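You operate a simulated robot arm through the tools that you are given. There is no shell and no other tool. Be economical: measure what you need, move in short steps, check, and stop when the job is done.

Carry out the task below with a simulated robot arm. There is one attempt and no reset: what you move stays moved.

## Task
Fetch the green plug gauge and stand it on the number five ledge. Take the black small tray from the carton table and leave it on the table by the cyclone. Put the blue torque key on the free end of the dresser bench. Put the tin that says "310 PC" from the top of the wooden table on the top of the steel box and the tin marked "790 PC" on the lower shelf of the green table. Take the bright bearing and leave it on the top of the wooden table. The order is free. Set down upright: green plug gauge, tin.

It is judged by the outcome, as a careful person would: the job done as asked, and still so three seconds after it is handed in. It fails if anything else is knocked over, pushed out of place, dropped, spilled or broken.

## Robot
A 7-joint arm with a two-finger parallel gripper on a trunk, on a base that drives. Base frame: it is fixed to the floor where the robot stands at the start and does not move with it; the origin is under the middle of the robot, x ahead of it, y to its left, z up. Units: cm, degrees, N and s.
With the tool pointing down near the work surface it reaches from about 22 to 74 cm from the robot's upright axis, wherever it stands. Its first joint turns from -166.0 to 166.0 degrees. Places, roughly: blue torque key [-375, -1000, 100]; bright bearing (6x6x2 cm) [-250, -1010, 90]; free end of the dresser bench [-50, -1030, 80]; green plug gauge (3x3x7 cm) [80, 0, 80]; lower shelf of the green table [-270, -690, 50]; number five ledge (47x16 cm) [-360, -236, 78]; small tray [75, -25, 75]; table by the cyclone [-340, 210, 90]; tin [-175, -575, 75]; top of the steel box (21x19 cm) [-320, -234, 70]; top of the wooden table [-190, -590, 70]. Payload 1.57 kg.
The tool frame sits at the grasp point between the pads (the TCP): z along the fingers, y along the line on which they close. The tips reach 3 cm beyond it. Largest opening 11 cm; finger width 2.4, thickness 1.2; the body of the gripper, 4.8 by 11.2 cm, starts 7.8 cm behind the TCP.
Orientation is that of the tool frame in the base frame, as a unit quaternion [w, x, y, z]. With the fingers straight down and closing along the base's y, the tool's x points along the base's -x, its y along +y and its z along -z.

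## Interface
- The arm moves only by the tool apply_moves. Its argument "plan" is a list of rows, each an object (a shift or turn left out is 0, a gripper value left out holds the last) with "delta_rot": the turn, a rotation vector about the tool's x, y, z in rad, a list of three; "dp": the shift along the tool's x, y, z in cm, a list of three; "gripper": the closure, from 0 (fully open) to 1 (shut). In form: [{"delta_rot": [wx, wy, wz], "dp": [dx, dy, dz], "gripper": gripper}, ...]. A call has 1 to 12 rows; each row is the pose to reach, as a shift and turn from the pose commanded when the call began, along the tool's axes at that moment. Rows are played at 5 a second. More than 5 cm and 8.6 degrees between two rows, or a gripper value outside its range, and nothing of the call is played. A pose out of reach is approached as far as the arm can. The call stops where the force on the tool passes 40 N (or 10 N more than at its start, if that is more) or the arm is blocked; 0.2 s more then pass. The fingers move at their own pace (about 4.5 cm/s each) and stop on an object; they squeeze with about 43 N. The grip force told is the motor's: it shows also when the fingers shut on nothing. Time passes only in rows, and 0.2 s behind the last, so rows that repeat a pose let the fingers close. It gives the time, the measured TCP pose, the force on the tool (base axes), the opening and the grip force at its end, in the units of the frame above (readings bear some noise), with the torque about the TCP (base axes, N m) and any sound that the robot's microphone picked up.
- Cameras (640 x 400 px; columns grow to the right, rows downward): "scene" is now at [0.97, 10.89, 146.83]; the picture's right is [-0.55, -0.83, 0.00], its down [-0.56, 0.37, -0.74] and it looks along [0.62, -0.41, -0.67] (base axes); focal length 267 px, centre (320, 200). "wrist" rides on the gripper at [7, 1.6, -14.1] in the tool frame; the picture's right is [-0.23, 0.97, 0.00], its down [-0.86, -0.20, -0.48] and it looks along [-0.47, -0.11, 0.88] (tool axes); focal length 222 px, centre (320, 200).
- snapshot(camera): a new picture of that camera. No time passes.
- lift_body(by): slides the trunk up (or, below 0, down) by that many cm; the arm and the scene camera ride with it, the base frame stays. It gives what a move gives, with no picture.
- drive_base(legs): drives the robot by 1 to 6 legs, each [ahead, turn to the left] in cm and degrees, along the robot's own axes; the way and the turn of a leg run together, so that a leg with both is an arc; at most 150 cm and 180 degrees a leg. The arm and the cameras ride along, it lands a little off, and it stops where it bumps. It gives what a move gives.
- pan_tilt(pan, tilt): turns the head with the scene camera to pan (to the left, within 155 degrees either way) and tilt (down, from -29 to 69), counted from straight ahead of the robot. It gives what a move gives.
- pixel_to_xyz(camera, pixels): for up to 12 pixels [column, row] of the newest picture of that camera ("zoom" is the newest enlarged one), the place [x, y, z] in the base frame of the surface seen there, good to about 0.3 cm. No time passes.
- enlarge(camera, box): a new picture of the part [left, top, right, bottom] of that camera's present view, enlarged. No time passes.
- finish_job(): hands the job in; it is judged then, once.

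Work in short steps. Measure before you move; look again where a grasp or a placing could have gone wrong, and mend it. You have 124 turns and 134 pictures in all, those below and enlarged ones among them. Open the gripper and draw the arm clear of the work before you hand the job in, unless the task says otherwise; then end with one line.

The tools are called as name(argument=value, ...) on one line, values as JSON. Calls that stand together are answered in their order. apply_moves: Moves the arm, as the interface text tells. Its arguments: {"type":"object","properties":{"plan":{"type":"array","items":{"type":"object","properties":{"delta_rot":{"type":"array","items":{"type":"number"}},"dp":{"type":"array","items":{"type":"number"}},"gripper":{"type":"number"}}}}},"required":["plan"]} The other tools are called the same way: lift_body (by) slides the trunk up or down; drive_base (legs) drives the base; pan_tilt (pan, tilt) turns the head that bears the scene camera; snapshot (camera) takes a picture; pixel_to_xyz (camera, pixels) gives the place of the surface under pixels of a picture; enlarge (camera, box) takes an enlarged picture of a part of a camera's view; finish_job () hands the job in.

At the start:

```text
time: 0.0
position: [44.37, -22.82, 106.38]
ee_rot: [0.0, 0.0, 1.0, 0.0]
ft_force: [-1.3, 0.5, 0.9]
moment: [0.0, -0.01, -0.01]
finger_gap: 10.98
gripper_force: 0.0
trunk travel left (down, up): [-40.0, 19.0]
robot x, y, heading: [0.12, -0.1, 0.2]
head pan, tilt: [-33.7, 42.1]
```

scene: 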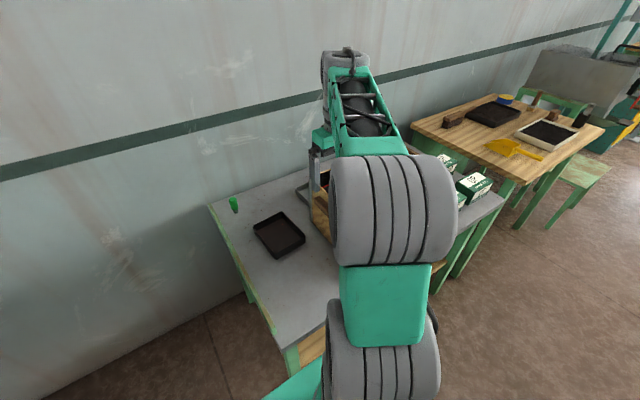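
wrist: 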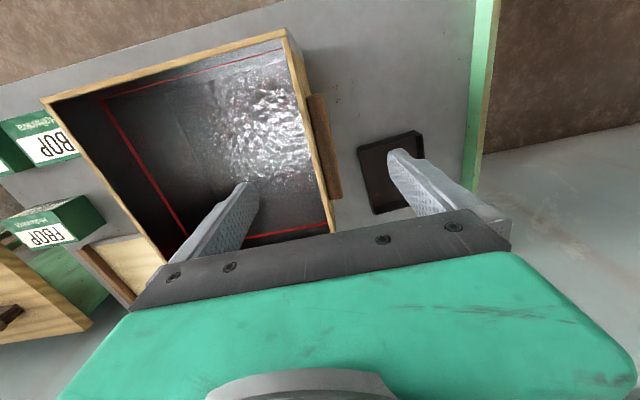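

The scene picture shows the green gauge near (234,204) and the black tray near (279,235). I measure both.

enlarge(camera="scene", box=[200, 170, 340, 290])

pixel_to_xyz(camera="scene", pixels=[[233, 199], [234, 207], [237, 213], [278, 235], [255, 227], [279, 213], [304, 237], [277, 258], [220, 215], [320, 275], [270, 205]])

```text
3.33 times, centred on (270, 230) of scene
```

zoom: 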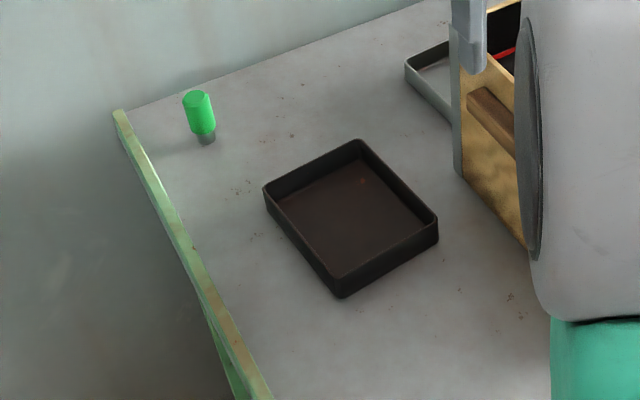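

```text
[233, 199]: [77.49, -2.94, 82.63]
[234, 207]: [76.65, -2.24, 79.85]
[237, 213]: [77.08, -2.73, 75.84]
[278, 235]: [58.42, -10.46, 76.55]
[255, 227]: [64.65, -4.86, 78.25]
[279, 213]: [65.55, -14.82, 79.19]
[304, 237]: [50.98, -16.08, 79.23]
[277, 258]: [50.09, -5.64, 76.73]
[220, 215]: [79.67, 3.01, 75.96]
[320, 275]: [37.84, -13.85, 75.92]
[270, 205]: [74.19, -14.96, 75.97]
```

I want a clearer view of the table: whether there is another tray behind the wooden box, and where the table's front edge is. I raise the arm with a look using the wrist and measure the edge pixels.

pixel_to_xyz(camera="scene", pixels=[[287, 345], [325, 325], [300, 190], [303, 198], [212, 207], [318, 190]])

enlarge(camera="wrist", box=[0, 0, 480, 300])

pixel_to_xyz(camera="wrist", pixels=[[390, 170], [320, 130], [290, 40], [50, 105], [420, 60], [483, 60], [380, 60], [200, 120]])

```text
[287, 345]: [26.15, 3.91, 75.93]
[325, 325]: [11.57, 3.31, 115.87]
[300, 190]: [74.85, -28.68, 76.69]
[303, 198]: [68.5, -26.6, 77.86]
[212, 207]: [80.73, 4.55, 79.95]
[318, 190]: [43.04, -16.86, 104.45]
```

```text
1.33 times, centred on (240, 150) of wrist
```

zoom: 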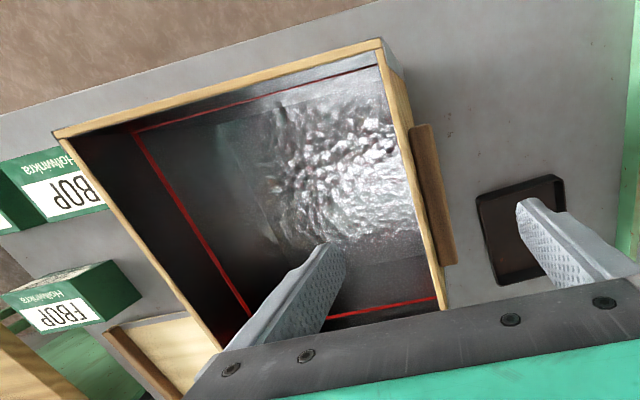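

```text
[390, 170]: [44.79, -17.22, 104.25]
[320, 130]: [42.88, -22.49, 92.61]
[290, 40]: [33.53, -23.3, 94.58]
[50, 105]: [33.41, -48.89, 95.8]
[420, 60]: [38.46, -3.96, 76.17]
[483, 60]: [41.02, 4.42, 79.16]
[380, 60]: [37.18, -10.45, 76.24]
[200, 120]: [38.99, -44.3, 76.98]
```

A light-grey tray rim sits behind the wooden box near (303,195); the black one is at about (58,-10). I drive 6 cm ahead to bring the gauge in reach and shift the arm over toward it, then look.

drive_base(legs=[[7, 0]])

apply_moves(plan=[{"dp": [-3, 3, 0]}, {"dp": [-6, 6, 0]}, {"dp": [-9, 9, 0]}, {"dp": [-12, 12, 0]}, {"dp": [-14, 15, 0]}, {"dp": [-16, 18, 0]}, {"dp": [-18, 20, 0]}])

snapshot(camera="scene")

snapshot(camera="wrist")

```text
time: 1.1
position: [48.22, -22.92, 106.53]
ee_rot: [0.001, 0.001, 1.0, -0.001]
ft_force: [-0.9, -0.2, -0.1]
moment: [-0.01, 0.01, -0.01]
finger_gap: 11.01
gripper_force: 0.1
trunk travel left (down, up): [-40.0, 19.0]
robot x, y, heading: [4.18, -0.23, -0.1]
head pan, tilt: [-33.7, 42.1]
stopped in leg 1: the robot was blocked; the commanded pose is now the measured one
```

```text
time: 2.7
position: [66.53, -2.76, 106.39]
ee_rot: [0.003, 0.001, 1.0, -0.001]
ft_force: [0.3, 0.5, -0.2]
moment: [-0.03, -0.02, -0.01]
finger_gap: 11.02
gripper_force: 0.0
trunk travel left (down, up): [-40.0, 19.0]
robot x, y, heading: [4.0, 0.2, -0.1]
head pan, tilt: [-33.7, 42.1]
```

```text
129 pictures are left
```

scene: 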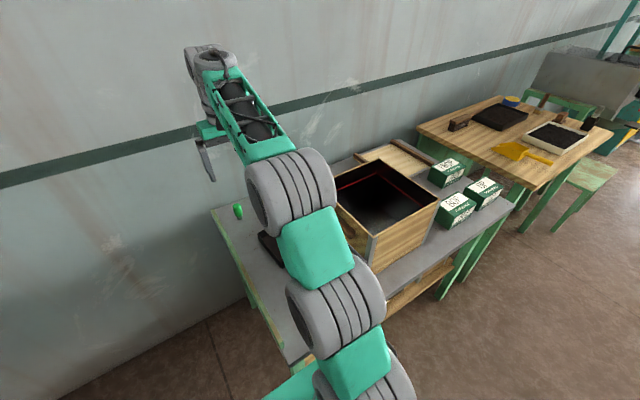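

```text
128 pictures are left
```

wrist: 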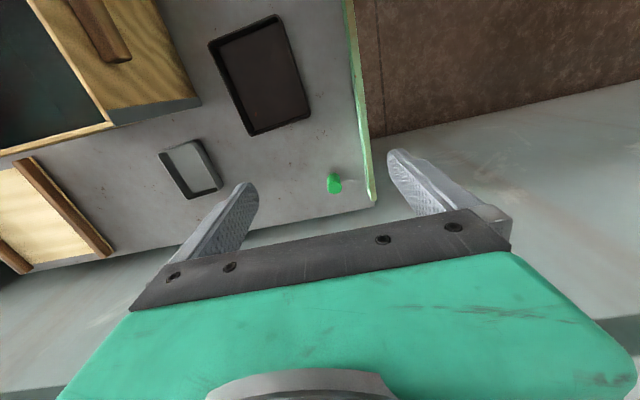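

I enlarge the wrist view around both trays, the grey one near (190,168) and the black one near (262,75).

enlarge(camera="wrist", box=[140, 0, 400, 215])

pixel_to_xyz(camera="wrist", pixels=[[334, 177], [334, 186], [162, 155], [200, 140], [222, 187], [182, 197], [190, 168], [209, 45], [274, 17], [310, 115], [247, 133], [260, 75]])

```text
1.86 times, centred on (270, 108) of wrist
```

zoom: 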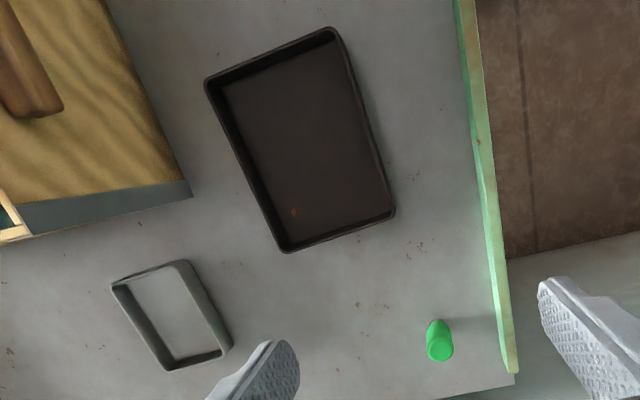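

```text
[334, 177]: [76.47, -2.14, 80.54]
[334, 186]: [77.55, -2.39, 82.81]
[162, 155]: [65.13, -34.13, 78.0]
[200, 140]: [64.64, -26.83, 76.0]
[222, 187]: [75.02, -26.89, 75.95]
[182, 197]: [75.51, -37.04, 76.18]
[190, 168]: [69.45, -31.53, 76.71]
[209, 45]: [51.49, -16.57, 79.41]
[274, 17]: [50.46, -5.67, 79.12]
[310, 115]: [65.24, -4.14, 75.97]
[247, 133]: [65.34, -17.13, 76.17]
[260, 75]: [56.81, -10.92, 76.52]
```

The large tray is the black one (58,-11), the small one is grey; the colour settles it on the black one. The gauge's axis is at about (78.1,-2.5), top 83; I go above it with the fingers partly open.

apply_moves(plan=[{"dp": [-3, 0, 3], "gripper": 0.36}, {"dp": [-6, 0.1, 6]}, {"dp": [-9, 0.2, 9]}, {"dp": [-11.5, 0.2, 12]}, {"dp": [-11.5, 0.2, 16]}, {"dp": [-11.5, 0.2, 17]}])

snapshot(camera="wrist")

```text
time: 4.1
position: [77.14, -3.38, 89.3]
ee_rot: [0.0, 0.0, 1.0, -0.001]
ft_force: [0.1, -0.5, -0.3]
moment: [0.0, 0.01, -0.03]
finger_gap: 7.04
gripper_force: 0.0
out of reach, approached as far as the arm can: row 4, 5, 6
trunk travel left (down, up): [-40.0, 19.0]
robot x, y, heading: [3.91, 0.25, 0.0]
head pan, tilt: [-33.7, 42.1]
```

```text
126 pictures are left
```

wrist: 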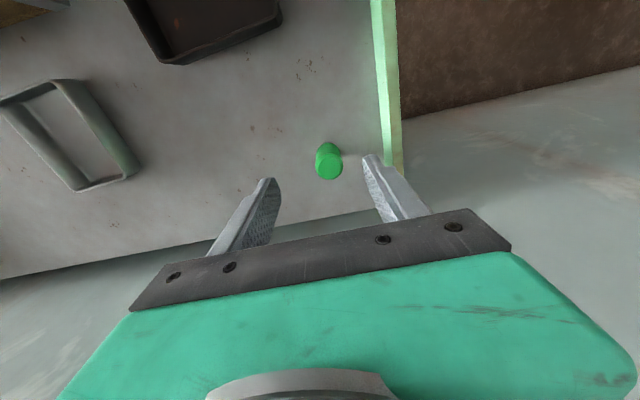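

The gauge sits between the fingers at (329,162); I measure it before descending.

pixel_to_xyz(camera="wrist", pixels=[[329, 171], [328, 165], [322, 172], [336, 172], [329, 178], [327, 150]])

```text
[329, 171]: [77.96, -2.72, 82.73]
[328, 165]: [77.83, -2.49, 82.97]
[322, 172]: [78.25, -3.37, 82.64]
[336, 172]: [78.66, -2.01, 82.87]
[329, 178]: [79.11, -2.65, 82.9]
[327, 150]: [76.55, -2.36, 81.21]
```

Gauge centre (78.1,-2.65); I go down to z≈80.5 with y corrected.

apply_moves(plan=[{"dp": [-0.8, 0.7, 3]}, {"dp": [-0.8, 0.7, 6]}, {"dp": [-0.8, 0.7, 9]}, {"dp": [-0.8, 0.7, 9]}])

snapshot(camera="wrist")

```text
time: 5.1
position: [77.96, -2.78, 80.28]
ee_rot: [0.001, 0.001, 1.0, -0.001]
ft_force: [1.0, -0.3, -0.5]
moment: [-0.01, 0.0, -0.01]
finger_gap: 7.05
gripper_force: 0.0
trunk travel left (down, up): [-40.0, 19.0]
robot x, y, heading: [3.84, 0.15, 0.1]
head pan, tilt: [-33.7, 42.1]
```

```text
125 pictures are left
```

wrist: 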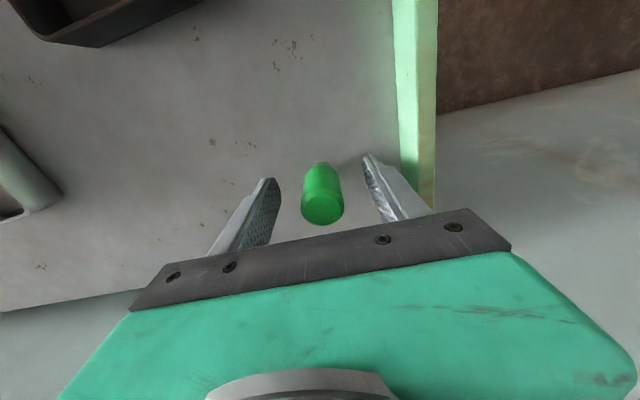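

The gauge is between the fingers; I close, then lift straight up, and draw back.

apply_moves(plan=[{"gripper": 1}, {"gripper": 1}, {"gripper": 1}, {"gripper": 1}, {"dp": [0, 0, -4]}, {"dp": [0, 0, -9]}, {"dp": [0, 0, -14]}, {"dp": [4, 0, -17]}, {"dp": [8, 0, -20]}, {"dp": [12, 0, -22]}, {"dp": [16, 0, -24]}])

pan_tilt(pan=150, tilt=15)

snapshot(camera="scene")

snapshot(camera="wrist")

```text
time: 7.5
position: [61.87, -2.64, 104.22]
ee_rot: [0.001, 0.001, 1.0, -0.001]
ft_force: [-0.1, -0.8, -1.3]
moment: [-0.01, 0.0, 0.02]
finger_gap: 2.72
gripper_force: 37.5
out of reach, approached as far as the arm can: row 6, 7
trunk travel left (down, up): [-40.0, 19.0]
robot x, y, heading: [3.99, -0.04, 0.0]
head pan, tilt: [-33.7, 42.1]
```

```text
time: 10.2
position: [61.91, -2.78, 104.27]
ee_rot: [0.001, 0.001, 1.0, -0.001]
ft_force: [0.0, -0.2, -0.4]
moment: [-0.02, 0.0, 0.06]
finger_gap: 2.69
gripper_force: 37.1
trunk travel left (down, up): [-40.0, 19.0]
robot x, y, heading: [3.6, -0.02, 0.2]
head pan, tilt: [150.0, 15.0]
```

```text
124 pictures are left
```

scene: 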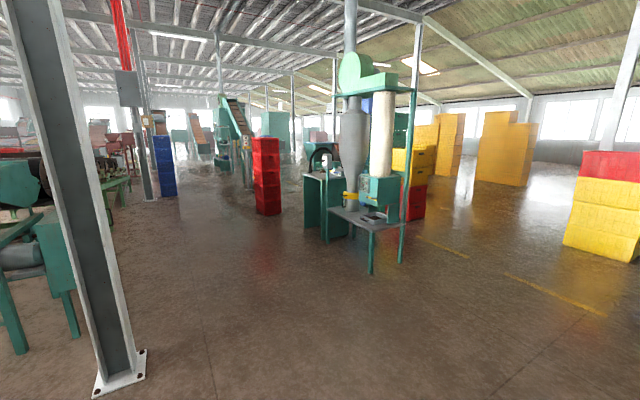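

```text
123 pictures are left
```

wrist: 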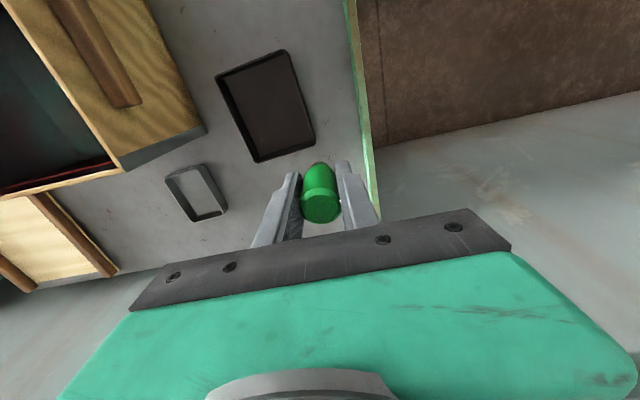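

The gauge is held (gap 2.7). I now look the other way, toward the ledge and the machines at -x,-y.

pan_tilt(pan=-150, tilt=12)

snapshot(camera="scene")

pixel_to_xyz(camera="scene", pixels=[[320, 300], [420, 300], [220, 300], [320, 250], [420, 250], [220, 250], [120, 250]])

```text
time: 14.3
position: [62.01, -2.75, 104.25]
ee_rot: [0.001, 0.0, 1.0, 0.0]
ft_force: [-0.5, 0.4, -1.8]
moment: [0.02, -0.04, -0.02]
finger_gap: 2.7
gripper_force: 37.1
trunk travel left (down, up): [-40.0, 19.0]
robot x, y, heading: [3.96, -0.39, -0.1]
head pan, tilt: [-150.0, 12.0]
```

```text
122 pictures are left
```

scene: 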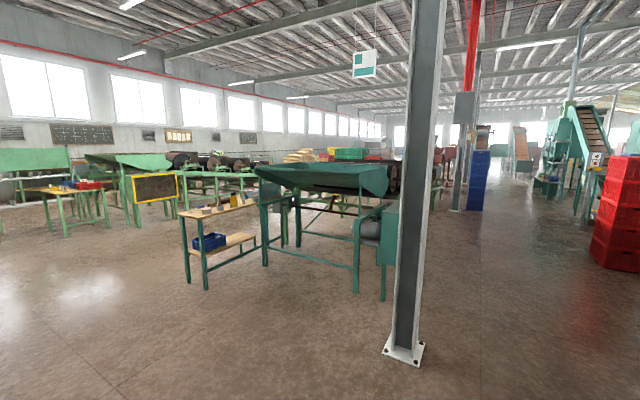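

```text
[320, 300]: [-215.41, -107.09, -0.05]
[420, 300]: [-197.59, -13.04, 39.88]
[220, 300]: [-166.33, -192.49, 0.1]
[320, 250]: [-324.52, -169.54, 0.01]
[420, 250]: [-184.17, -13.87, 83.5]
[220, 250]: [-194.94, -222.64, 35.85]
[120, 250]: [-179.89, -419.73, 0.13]
```

I enlarge the machine in the middle and measure what stands near (-360,-236).

enlarge(camera="scene", box=[160, 130, 430, 300])

pixel_to_xyz(camera="scene", pixels=[[320, 180], [260, 205], [190, 212], [240, 205], [370, 255], [385, 235], [355, 290], [300, 240], [370, 225], [405, 170], [415, 350], [390, 350]])

```text
2.35 times, centred on (295, 215) of scene
```

zoom: 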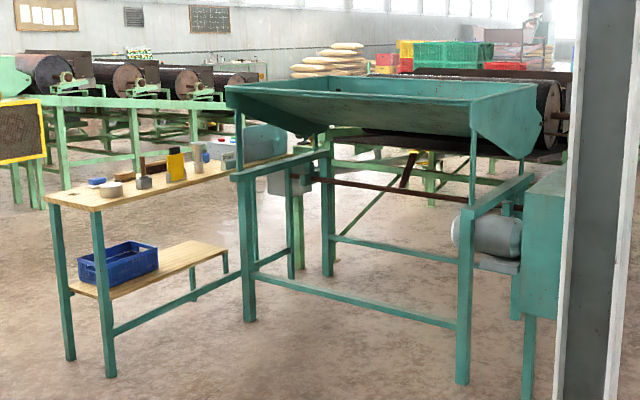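

```text
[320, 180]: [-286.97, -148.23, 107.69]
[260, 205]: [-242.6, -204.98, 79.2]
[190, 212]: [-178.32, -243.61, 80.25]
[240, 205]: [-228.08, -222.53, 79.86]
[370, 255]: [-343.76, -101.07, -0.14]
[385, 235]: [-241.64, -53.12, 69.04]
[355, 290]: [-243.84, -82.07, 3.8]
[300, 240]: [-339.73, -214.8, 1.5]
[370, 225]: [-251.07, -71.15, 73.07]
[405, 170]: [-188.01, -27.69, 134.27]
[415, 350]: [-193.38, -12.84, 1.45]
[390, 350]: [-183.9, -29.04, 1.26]
```

I tuck the arm, back off from the carton table, turn to the right about 100 degrees, and look ahead.

apply_moves(plan=[{"dp": [5, 0, -1]}, {"dp": [10, 0, -2]}, {"dp": [15, 0, -3]}, {"dp": [20, 0, -4]}])

drive_base(legs=[[-60, 0], [0, -101]])

pan_tilt(pan=0, tilt=15)

snapshot(camera="scene")

```text
refused: row 1 steps farther than a row can; nothing moved
```

```text
time: 22.0
position: [-69.27, -56.48, 104.22]
ee_rot: [0.0, 0.768, 0.64, -0.001]
ft_force: [0.0, -0.1, -1.2]
moment: [-0.02, -0.02, 0.02]
finger_gap: 2.67
gripper_force: 37.3
trunk travel left (down, up): [-40.0, 19.0]
robot x, y, heading: [-56.07, 0.22, -100.3]
head pan, tilt: [-150.0, 12.0]
```

```text
time: 24.3
position: [-69.24, -56.47, 104.29]
ee_rot: [0.0, 0.768, 0.641, -0.002]
ft_force: [0.9, 0.2, -0.8]
moment: [0.0, 0.0, 0.0]
finger_gap: 2.68
gripper_force: 37.8
trunk travel left (down, up): [-40.0, 19.0]
robot x, y, heading: [-56.22, 0.12, -100.2]
head pan, tilt: [0.0, 15.0]
```

```text
120 pictures are left
```

scene: 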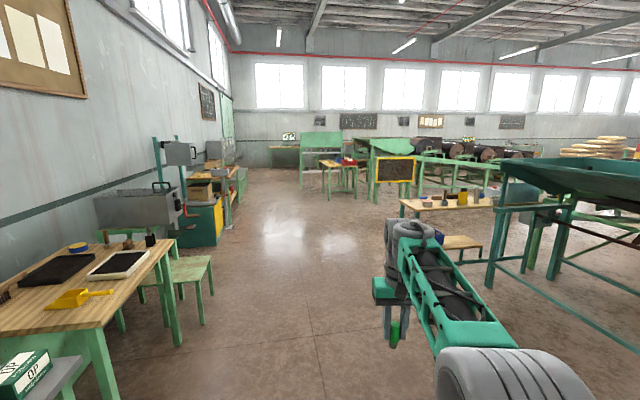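

The floor straight ahead is clear. I tuck the arm and drive about 330 cm ahead, then look to the right towards the box and ledge.

apply_moves(plan=[{"dp": [4.5, 0, -1]}, {"dp": [9, 0, -2]}, {"dp": [13.5, 0, -3]}, {"dp": [18, 0, -4]}])

drive_base(legs=[[110, 0], [110, 0], [110, 0]])

pan_tilt(pan=-65, tilt=18)

snapshot(camera="scene")

pan_tilt(pan=10, tilt=18)

snapshot(camera="scene")

```text
time: 25.3
position: [-66.09, -38.66, 108.13]
ee_rot: [0.001, 0.768, 0.641, -0.002]
ft_force: [-0.4, -1.6, -1.4]
moment: [0.04, 0.0, -0.01]
finger_gap: 2.67
gripper_force: 38.0
trunk travel left (down, up): [-40.0, 19.0]
robot x, y, heading: [-56.07, 0.38, -100.4]
head pan, tilt: [0.0, 15.0]
```

```text
time: 41.5
position: [-126.54, -364.0, 108.32]
ee_rot: [0.0, 0.773, 0.635, -0.001]
ft_force: [-0.9, -0.3, -1.0]
moment: [0.0, 0.0, -0.02]
finger_gap: 2.66
gripper_force: 37.8
trunk travel left (down, up): [-40.0, 19.0]
robot x, y, heading: [-116.48, -325.17, -101.4]
head pan, tilt: [0.0, 15.0]
```

```text
time: 42.8
position: [-126.57, -363.93, 108.24]
ee_rot: [-0.001, 0.772, 0.635, -0.002]
ft_force: [0.1, 0.5, -0.9]
moment: [0.0, -0.04, 0.01]
finger_gap: 2.66
gripper_force: 37.6
trunk travel left (down, up): [-40.0, 19.0]
robot x, y, heading: [-116.03, -325.71, -101.3]
head pan, tilt: [-65.0, 18.0]
```

```text
119 pictures are left
```

scene: 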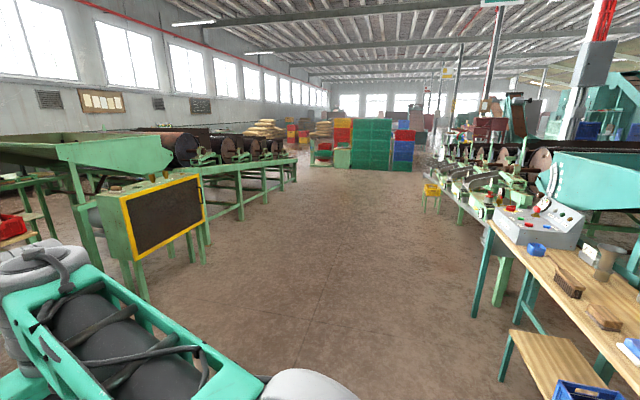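

```text
time: 44.3
position: [-126.57, -364.02, 108.17]
ee_rot: [0.0, 0.773, 0.634, -0.001]
ft_force: [0.1, -0.2, -1.1]
moment: [0.01, 0.0, -0.01]
finger_gap: 2.64
gripper_force: 37.9
trunk travel left (down, up): [-40.0, 19.0]
robot x, y, heading: [-115.92, -324.88, -101.1]
head pan, tilt: [10.0, 18.0]
```

```text
118 pictures are left
```

scene: 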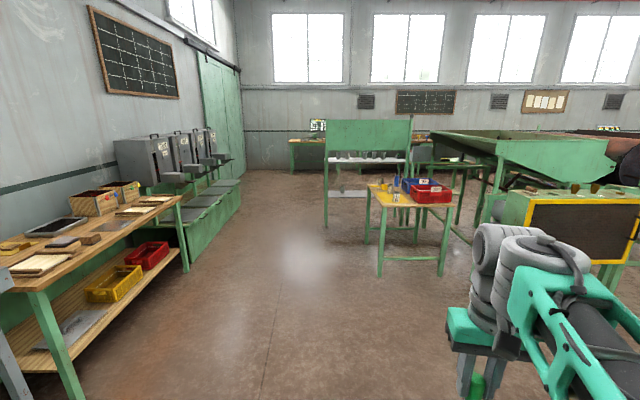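

The ledge and steel box are further along in -x beyond the bench at right. I turn to face -x and drive along the aisle, then look right.

drive_base(legs=[[0, -79], [110, 0], [90, 0]])

pan_tilt(pan=-75, tilt=35)

snapshot(camera="scene")

```text
time: 57.7
position: [-356.53, -321.83, 108.22]
ee_rot: [0.0, 1.0, 0.001, 0.0]
ft_force: [1.2, 0.6, -1.0]
moment: [0.0, 0.02, 0.02]
finger_gap: 2.66
gripper_force: 37.3
trunk travel left (down, up): [-40.0, 19.0]
robot x, y, heading: [-316.74, -324.57, -179.7]
head pan, tilt: [10.0, 18.0]
```

```text
time: 59.3
position: [-356.62, -321.85, 108.25]
ee_rot: [0.0, 1.0, 0.002, -0.001]
ft_force: [-0.6, -0.8, -1.7]
moment: [0.01, 0.0, -0.01]
finger_gap: 2.68
gripper_force: 37.7
trunk travel left (down, up): [-40.0, 19.0]
robot x, y, heading: [-316.35, -324.69, -179.8]
head pan, tilt: [-75.0, 35.0]
```

```text
117 pictures are left
```

scene: 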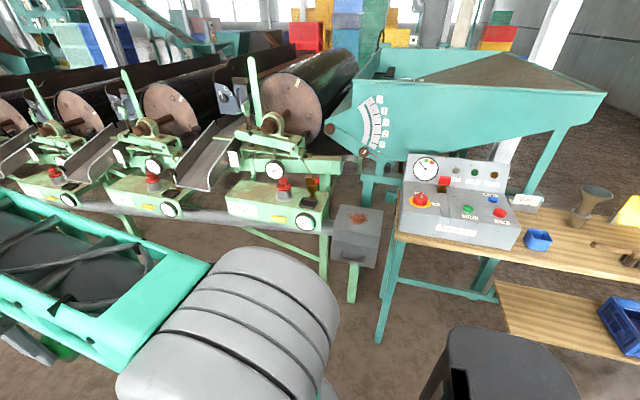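

The steel box looks to be at (357,222) and the pale green ledges at (275,195), (155,195). I enlarge and measure.

enlarge(camera="scene", box=[200, 120, 400, 245])

pixel_to_xyz(camera="scene", pixels=[[337, 212], [380, 215], [335, 240], [376, 240], [357, 222], [232, 190], [240, 182], [260, 188], [300, 195], [320, 200], [250, 172], [300, 180]])

```text
3.20 times, centred on (300, 182) of scene
```

zoom: 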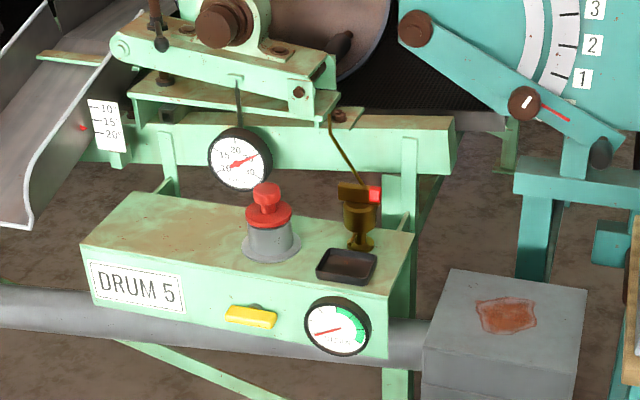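

```text
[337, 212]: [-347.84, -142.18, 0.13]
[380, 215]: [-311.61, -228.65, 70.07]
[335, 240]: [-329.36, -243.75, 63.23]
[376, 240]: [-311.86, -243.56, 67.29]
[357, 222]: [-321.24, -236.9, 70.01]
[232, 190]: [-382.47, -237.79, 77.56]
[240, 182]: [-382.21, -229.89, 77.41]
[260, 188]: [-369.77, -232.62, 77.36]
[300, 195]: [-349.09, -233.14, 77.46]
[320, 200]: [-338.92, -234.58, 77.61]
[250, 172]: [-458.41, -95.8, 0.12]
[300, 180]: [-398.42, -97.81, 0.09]
```

That is "DRUM 5", the number five ledge, top z 77.5. The free area is left of the red valve, near zoom (165,235); I measure that and the overhanging parts.

pixel_to_xyz(camera="zoom", pixels=[[160, 235], [125, 230], [210, 225], [238, 158], [262, 190], [250, 240], [30, 215], [110, 120], [220, 90], [300, 90], [90, 245], [100, 60]])

```text
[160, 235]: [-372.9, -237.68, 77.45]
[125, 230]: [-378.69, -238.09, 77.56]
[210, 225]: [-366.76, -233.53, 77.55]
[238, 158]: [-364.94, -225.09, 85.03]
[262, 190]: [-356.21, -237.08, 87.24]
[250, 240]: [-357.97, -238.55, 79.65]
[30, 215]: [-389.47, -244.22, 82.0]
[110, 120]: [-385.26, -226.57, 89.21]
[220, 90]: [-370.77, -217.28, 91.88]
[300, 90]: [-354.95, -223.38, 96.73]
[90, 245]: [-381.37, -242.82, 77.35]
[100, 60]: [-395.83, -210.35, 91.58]
```

I place the gauge at about (-374,-239). I drive so that I stand in front of it, facing +y.

drive_base(legs=[[57, 0], [0, -90], [32, 0]])

pan_tilt(pan=0, tilt=45)

snapshot(camera="scene")

snapshot(camera="wrist")

```text
time: 68.0
position: [-372.29, -252.8, 108.21]
ee_rot: [-0.001, 0.714, -0.7, 0.0]
ft_force: [0.6, 0.0, -1.1]
moment: [0.01, 0.0, 0.02]
finger_gap: 2.66
gripper_force: 37.8
trunk travel left (down, up): [-40.0, 19.0]
robot x, y, heading: [-374.33, -292.89, 91.4]
head pan, tilt: [-75.0, 35.0]
```

```text
time: 69.5
position: [-372.3, -252.95, 108.23]
ee_rot: [-0.001, 0.714, -0.7, 0.0]
ft_force: [-0.6, 0.9, -0.3]
moment: [-0.03, -0.03, 0.02]
finger_gap: 2.68
gripper_force: 37.0
trunk travel left (down, up): [-40.0, 19.0]
robot x, y, heading: [-373.93, -293.12, 91.3]
head pan, tilt: [0.0, 45.0]
```

```text
115 pictures are left
```

scene: 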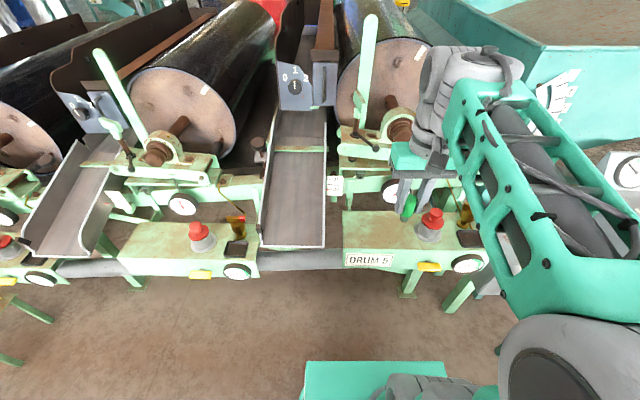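

```text
114 pictures are left
```

wrist: 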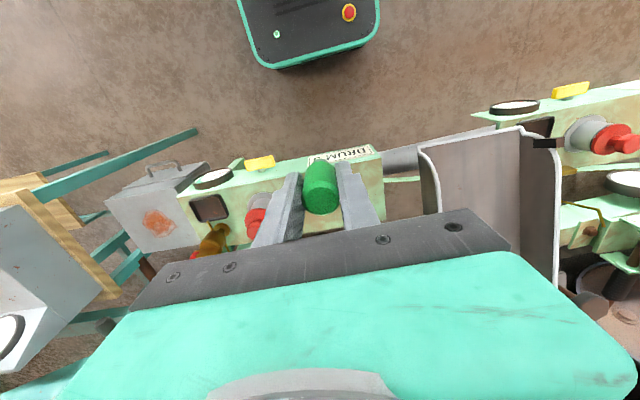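

DRUM 5's free left end is right below the gauge. I move over (-374,-239) and lower to a few cm above.

apply_moves(plan=[{"dp": [-3.5, 0.4, 3]}, {"dp": [-7, 0.8, 6]}, {"dp": [-10.5, 1.2, 9]}, {"dp": [-14, 1.4, 12]}, {"dp": [-14, 1.4, 16]}, {"dp": [-14, 1.4, 20]}, {"dp": [-14, 1.4, 22]}, {"dp": [-14, 1.4, 22]}])

snapshot(camera="wrist")

enlarge(camera="scene", box=[300, 120, 500, 290])

```text
time: 71.3
position: [-374.12, -238.84, 86.17]
ee_rot: [-0.002, 0.714, -0.7, 0.0]
ft_force: [0.5, 0.2, -0.4]
moment: [-0.01, 0.0, -0.01]
finger_gap: 2.68
gripper_force: 37.9
trunk travel left (down, up): [-40.0, 19.0]
robot x, y, heading: [-374.26, -292.76, 91.0]
head pan, tilt: [0.0, 45.0]
```

```text
113 pictures are left
```

wrist: 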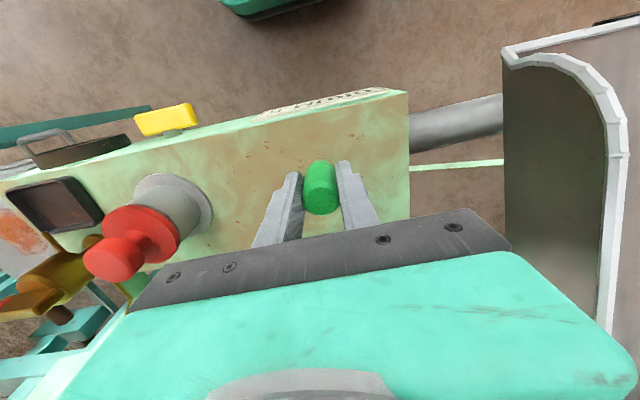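

```text
2.35 times, centred on (400, 205) of scene
```

zoom: 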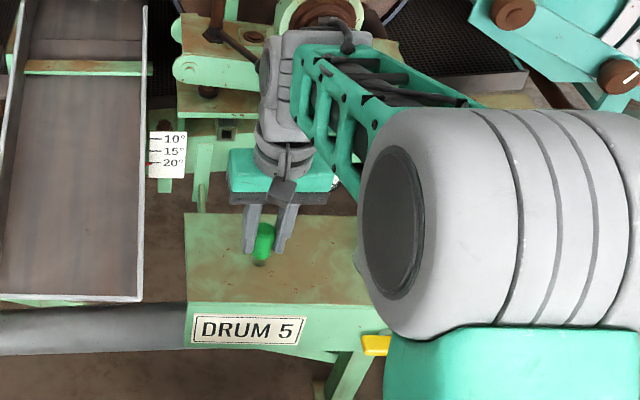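

Well placed over the free end. I lower to contact height 81.9.

apply_moves(plan=[{"dp": [0, 0, 2]}, {"dp": [0, 0, 3.5]}, {"dp": [0, 0, 4.0]}, {"dp": [0, 0, 4.3]}, {"dp": [0, 0, 4.3]}])

enlarge(camera="scene", box=[340, 180, 440, 280])

```text
time: 72.5
position: [-374.04, -238.82, 82.13]
ee_rot: [-0.003, 0.714, -0.7, -0.002]
ft_force: [-3.1, 6.2, 26.7]
moment: [0.29, 0.09, 0.03]
finger_gap: 2.69
gripper_force: 37.7
trunk travel left (down, up): [-40.0, 19.0]
robot x, y, heading: [-374.69, -293.21, 91.1]
head pan, tilt: [0.0, 45.0]
```

```text
4.00 times, centred on (390, 230) of scene
```

zoom: 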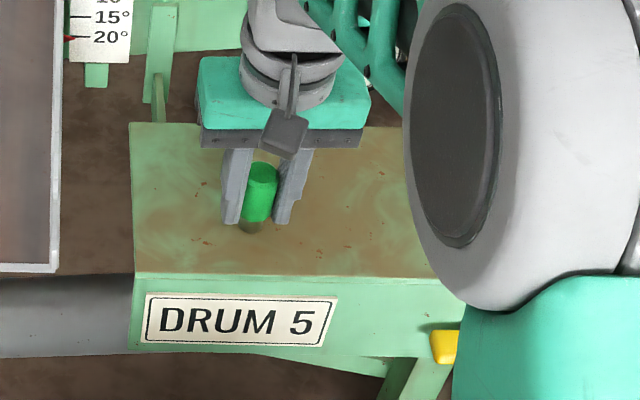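

Contact (27 N up). I ease 0.25 cm up, open partly and lift straight off.

apply_moves(plan=[{"dp": [0, 0, -0.25]}, {"dp": [0, 0, -0.25], "gripper": 0.4}, {"dp": [0, 0, -0.25]}, {"dp": [0, 0, -0.25]}, {"dp": [0, 0, -0.25]}, {"dp": [0, 0, -4]}, {"dp": [0, 0, -8]}, {"dp": [0, 0, -12]}, {"dp": [3, 0, -16]}, {"dp": [7, 0, -19]}, {"dp": [10, 0, -23]}, {"dp": [14, 0, -25]}])

enlarge(camera="scene", box=[340, 180, 440, 280])

snapshot(camera="wrist")

```text
time: 75.1
position: [-373.7, -253.11, 107.02]
ee_rot: [-0.001, 0.714, -0.7, 0.0]
ft_force: [0.3, 0.0, 0.1]
moment: [-0.01, -0.01, -0.01]
finger_gap: 6.6
gripper_force: 0.0
trunk travel left (down, up): [-40.0, 19.0]
robot x, y, heading: [-374.57, -292.81, 91.3]
head pan, tilt: [0.0, 45.0]
```

```text
4.00 times, centred on (390, 230) of scene
```

zoom: 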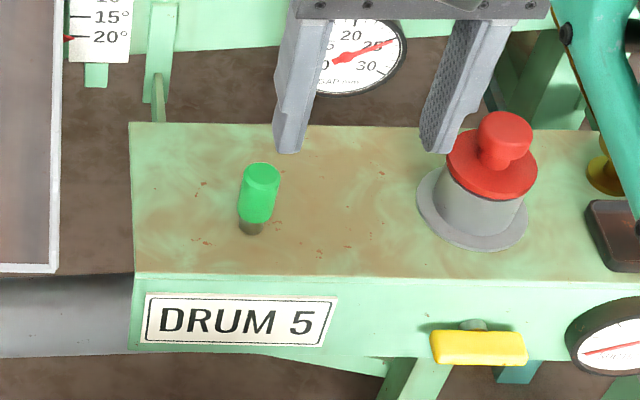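

```text
109 pictures are left
```

wrist: 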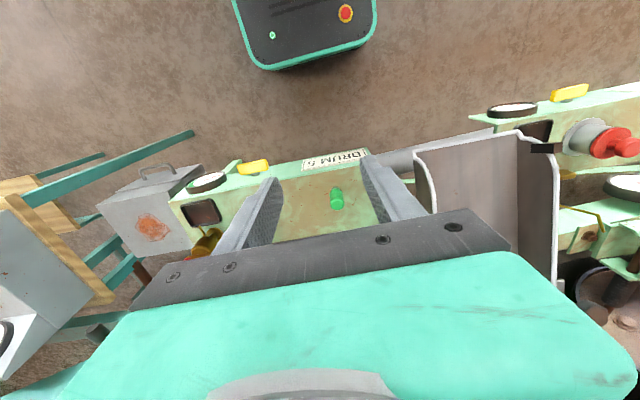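

The gauge stands upright on DRUM 5's ledge. Next the tins: I back off, retrace the aisle to x≈-120 and go toward the wooden table.

drive_base(legs=[[-32, 0], [0, -91], [130, 0], [125, 0], [0, -90], [140, 0]])

pan_tilt(pan=-35, tilt=30)

snapshot(camera="scene")

```text
time: 103.6
position: [-120.93, -506.37, 106.86]
ee_rot: [0.0, 0.707, 0.707, -0.001]
ft_force: [-0.4, -0.1, -0.9]
moment: [0.06, 0.01, -0.02]
finger_gap: 6.58
gripper_force: 0.0
trunk travel left (down, up): [-40.0, 19.0]
robot x, y, heading: [-119.48, -466.59, -89.6]
head pan, tilt: [0.0, 45.0]
```

```text
time: 104.6
position: [-120.87, -506.31, 106.87]
ee_rot: [0.0, 0.707, 0.707, -0.001]
ft_force: [0.6, 0.5, 0.1]
moment: [0.0, 0.0, -0.01]
finger_gap: 6.6
gripper_force: 0.0
trunk travel left (down, up): [-40.0, 19.0]
robot x, y, heading: [-120.05, -466.72, -89.8]
head pan, tilt: [-35.0, 30.0]
```

```text
108 pictures are left
```

scene: 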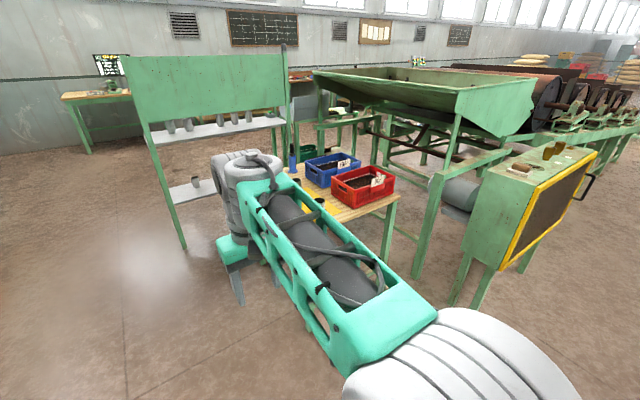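

The arm hides the wooden table. I drive on and turn to face it (-x), then look down.

drive_base(legs=[[110, 0], [0, -90]])

pan_tilt(pan=5, tilt=35)

snapshot(camera="scene")

snapshot(camera="wrist")

```text
time: 114.0
position: [-159.77, -574.32, 106.82]
ee_rot: [0.0, 1.0, -0.009, -0.001]
ft_force: [-0.7, 0.3, 0.5]
moment: [0.03, 0.01, -0.02]
finger_gap: 6.58
gripper_force: 0.1
trunk travel left (down, up): [-40.0, 19.0]
robot x, y, heading: [-119.82, -576.36, 179.0]
head pan, tilt: [-35.0, 30.0]
```

```text
time: 115.1
position: [-159.57, -574.3, 106.94]
ee_rot: [-0.001, 1.0, -0.009, -0.001]
ft_force: [-0.4, -0.1, -0.3]
moment: [0.02, 0.01, 0.0]
finger_gap: 6.59
gripper_force: 0.0
trunk travel left (down, up): [-40.0, 19.0]
robot x, y, heading: [-119.9, -576.32, 179.0]
head pan, tilt: [5.0, 35.0]
```

```text
107 pictures are left
```

scene: 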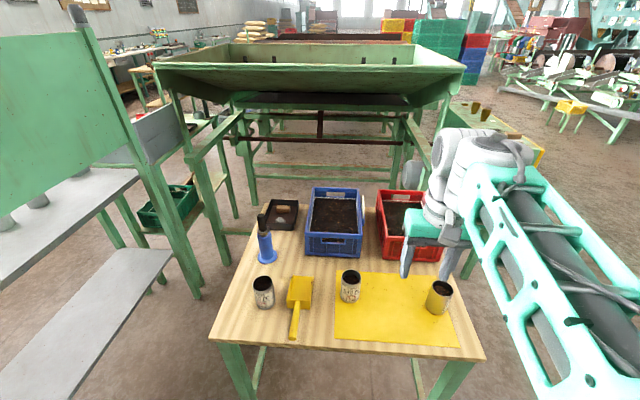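

```text
106 pictures are left
```

wrist: 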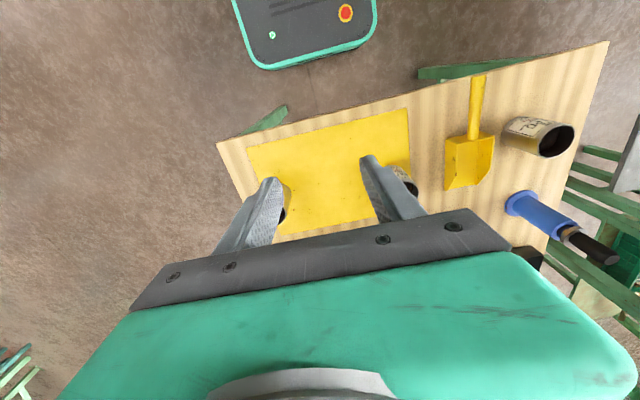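

Three tins stand at (263,293), (350,287) and (439,297). I enlarge to read them and measure.

enlarge(camera="scene", box=[240, 255, 380, 345])

enlarge(camera="scene", box=[400, 265, 480, 325])

pixel_to_xyz(camera="scene", pixels=[[263, 280], [264, 300], [253, 285], [274, 285], [350, 274], [350, 290], [341, 279], [360, 279], [439, 285], [437, 303], [250, 320], [320, 320]])

```text
4.44 times, centred on (310, 300) of scene
```

zoom: 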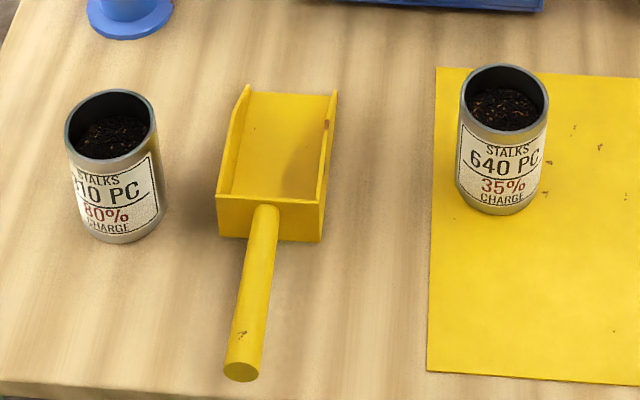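

```text
6.67 times, centred on (440, 295) of scene
```

zoom: 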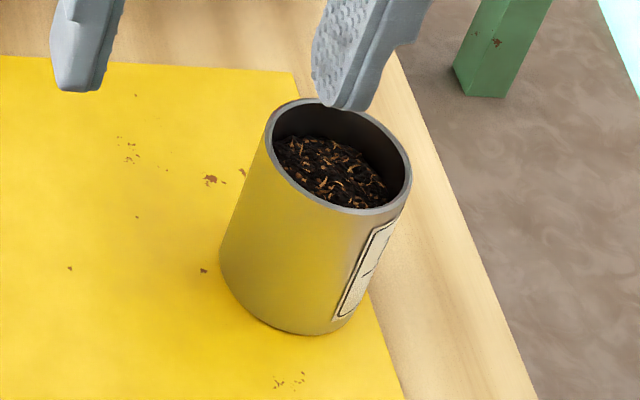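

```text
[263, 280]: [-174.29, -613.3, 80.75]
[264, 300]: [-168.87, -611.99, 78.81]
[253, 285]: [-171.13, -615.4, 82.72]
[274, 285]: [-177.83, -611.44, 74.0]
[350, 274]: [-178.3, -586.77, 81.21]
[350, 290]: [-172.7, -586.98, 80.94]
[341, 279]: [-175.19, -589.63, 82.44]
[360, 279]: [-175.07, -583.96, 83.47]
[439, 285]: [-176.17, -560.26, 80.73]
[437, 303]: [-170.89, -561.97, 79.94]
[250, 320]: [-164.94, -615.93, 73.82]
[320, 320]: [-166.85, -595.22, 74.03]
```

The middle one says 640; the left "?10"; the right one's label faces away (+y). I use the wrist camera to read the left, and turn to view the right one's.

enlarge(camera="wrist", box=[480, 95, 600, 170])

apply_moves(plan=[{"dp": [3, -4, -1]}, {"dp": [5, -8, -2]}, {"dp": [5, -13, -2]}, {"dp": [5, -18, -2]}, {"dp": [5, -22, -2]}, {"dp": [5, -26, -2]}])

snapshot(camera="wrist")

```text
5.33 times, centred on (540, 132) of wrist
```

zoom: 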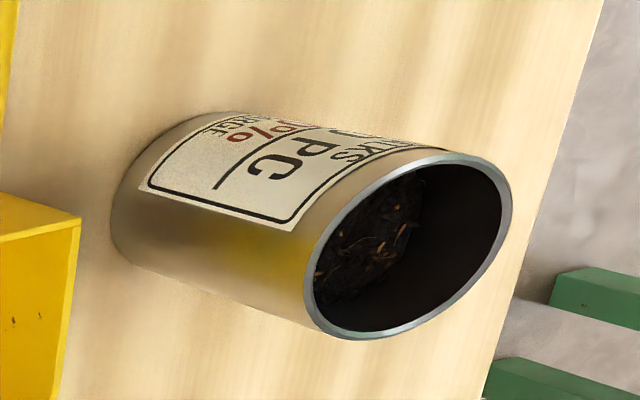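

```text
refused: row 1 steps farther than a row can; nothing moved
```

```text
102 pictures are left
```

wrist: 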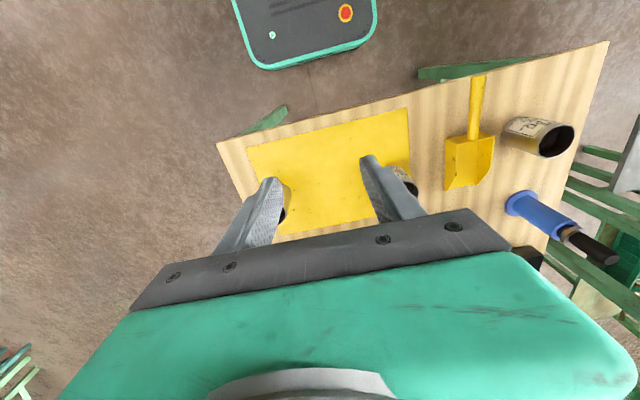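

The left label still can't be read fully. I swing the wrist to the +y side, turned to look back along -y at the right tin.

apply_moves(plan=[{"dp": [0, -3.5, 0], "delta_rot": [0, 0, -0.14]}, {"dp": [0, -7, 0], "delta_rot": [0, 0, -0.28]}, {"dp": [0, -10.5, 0], "delta_rot": [0, 0, -0.42]}, {"dp": [0, -14, 0], "delta_rot": [0, 0, -0.56]}, {"dp": [0, -17.5, 0], "delta_rot": [0, 0, -0.7]}, {"dp": [0, -20, 0], "delta_rot": [0, 0, -0.84]}, {"dp": [0, -22, 0], "delta_rot": [0, 0, -0.98]}, {"dp": [0, -24, 0], "delta_rot": [0, 0, -1.12]}])

snapshot(camera="wrist")

snapshot(camera="scene")

```text
time: 116.9
position: [-159.31, -550.25, 106.95]
ee_rot: [-0.001, 0.852, 0.524, 0.0]
ft_force: [0.7, -0.1, -0.3]
moment: [0.0, -0.01, 0.03]
finger_gap: 6.59
gripper_force: 0.1
trunk travel left (down, up): [-40.0, 19.0]
robot x, y, heading: [-119.68, -576.19, 179.0]
head pan, tilt: [5.0, 35.0]
```

```text
101 pictures are left
```

wrist: 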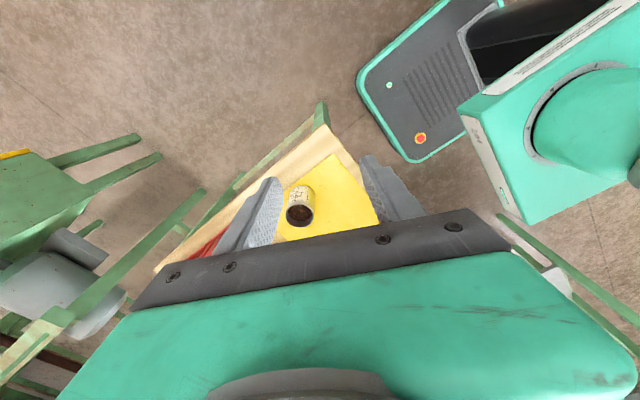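

```text
100 pictures are left
```

scene: 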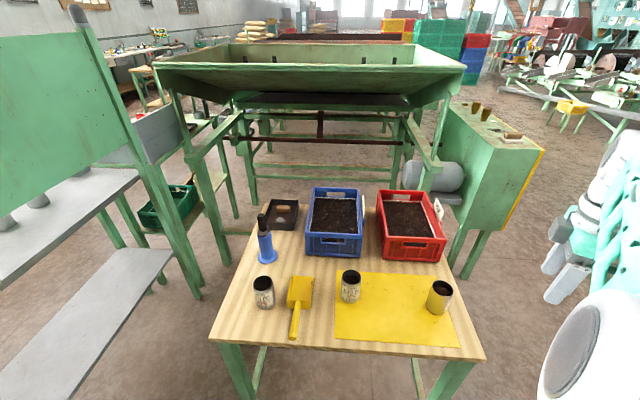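

I enlarge the wrist view of the right tin's label near (302,193), and the scene view of the left tin once more.

enlarge(camera="wrist", box=[278, 175, 328, 232])

enlarge(camera="scene", box=[245, 270, 285, 315])

```text
7.02 times, centred on (303, 204) of wrist
```

zoom: 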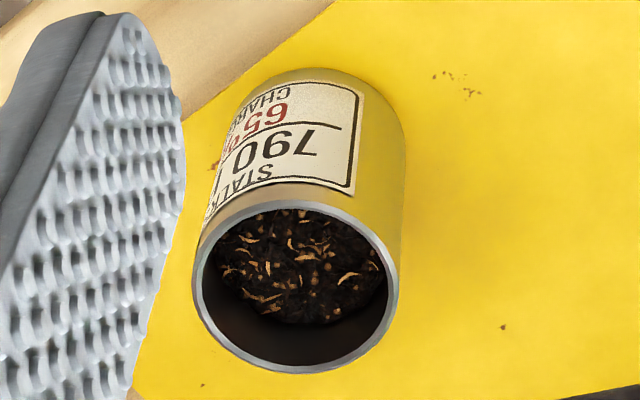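

```text
8.89 times, centred on (265, 292) of scene
```

zoom: 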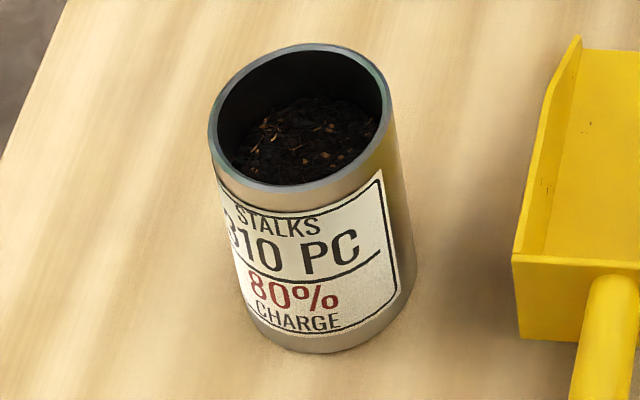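

The right tin is "790 PC", the left "310 PC". I measure the right tin's rim to get its centre.

pixel_to_xyz(camera="zoom", pixels=[[212, 150], [385, 150], [240, 70], [350, 65]])

pixel_to_xyz(camera="scene", pixels=[[430, 284], [452, 288], [438, 296], [444, 282], [429, 300], [438, 312], [425, 315], [455, 312]])

pixel_to_xyz(camera="wrist", pixels=[[293, 217], [299, 227], [309, 216], [300, 206], [306, 224]])

```text
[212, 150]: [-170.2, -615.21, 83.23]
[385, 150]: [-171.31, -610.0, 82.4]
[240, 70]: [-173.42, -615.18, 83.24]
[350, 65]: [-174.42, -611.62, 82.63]
```

```text
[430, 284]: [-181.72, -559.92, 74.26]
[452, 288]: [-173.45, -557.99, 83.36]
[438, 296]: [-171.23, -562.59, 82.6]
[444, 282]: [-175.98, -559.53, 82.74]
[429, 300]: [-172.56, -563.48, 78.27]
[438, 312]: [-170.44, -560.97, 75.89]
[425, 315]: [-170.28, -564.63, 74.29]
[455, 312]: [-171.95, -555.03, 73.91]
```

```text
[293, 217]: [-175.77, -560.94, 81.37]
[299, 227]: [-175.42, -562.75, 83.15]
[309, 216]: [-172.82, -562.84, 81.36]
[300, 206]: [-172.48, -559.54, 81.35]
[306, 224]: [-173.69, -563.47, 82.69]
```

Tin centres: 790 at (-173.6,-560.9), 310 at (-172.6,-612.5), tops 83.4. Before picking, I measure the green table's shelves to decide the grasp direction.

pan_tilt(pan=45, tilt=25)

snapshot(camera="scene")

```text
time: 118.0
position: [-159.25, -550.33, 106.9]
ee_rot: [0.0, 0.853, 0.523, 0.0]
ft_force: [0.0, 0.1, 0.7]
moment: [-0.03, -0.02, 0.01]
finger_gap: 6.61
gripper_force: 0.0
trunk travel left (down, up): [-40.0, 19.0]
robot x, y, heading: [-119.74, -576.09, 179.1]
head pan, tilt: [45.0, 25.0]
```

```text
97 pictures are left
```

scene: 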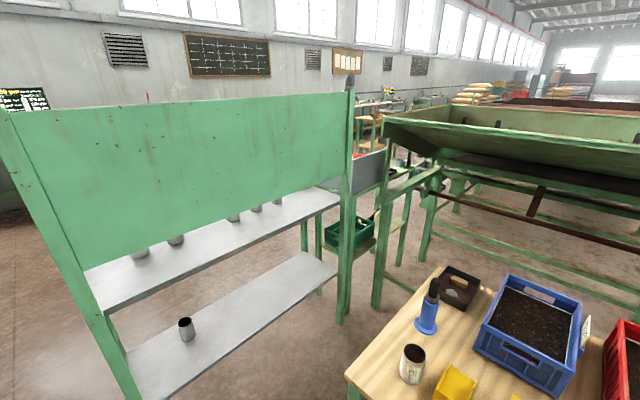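

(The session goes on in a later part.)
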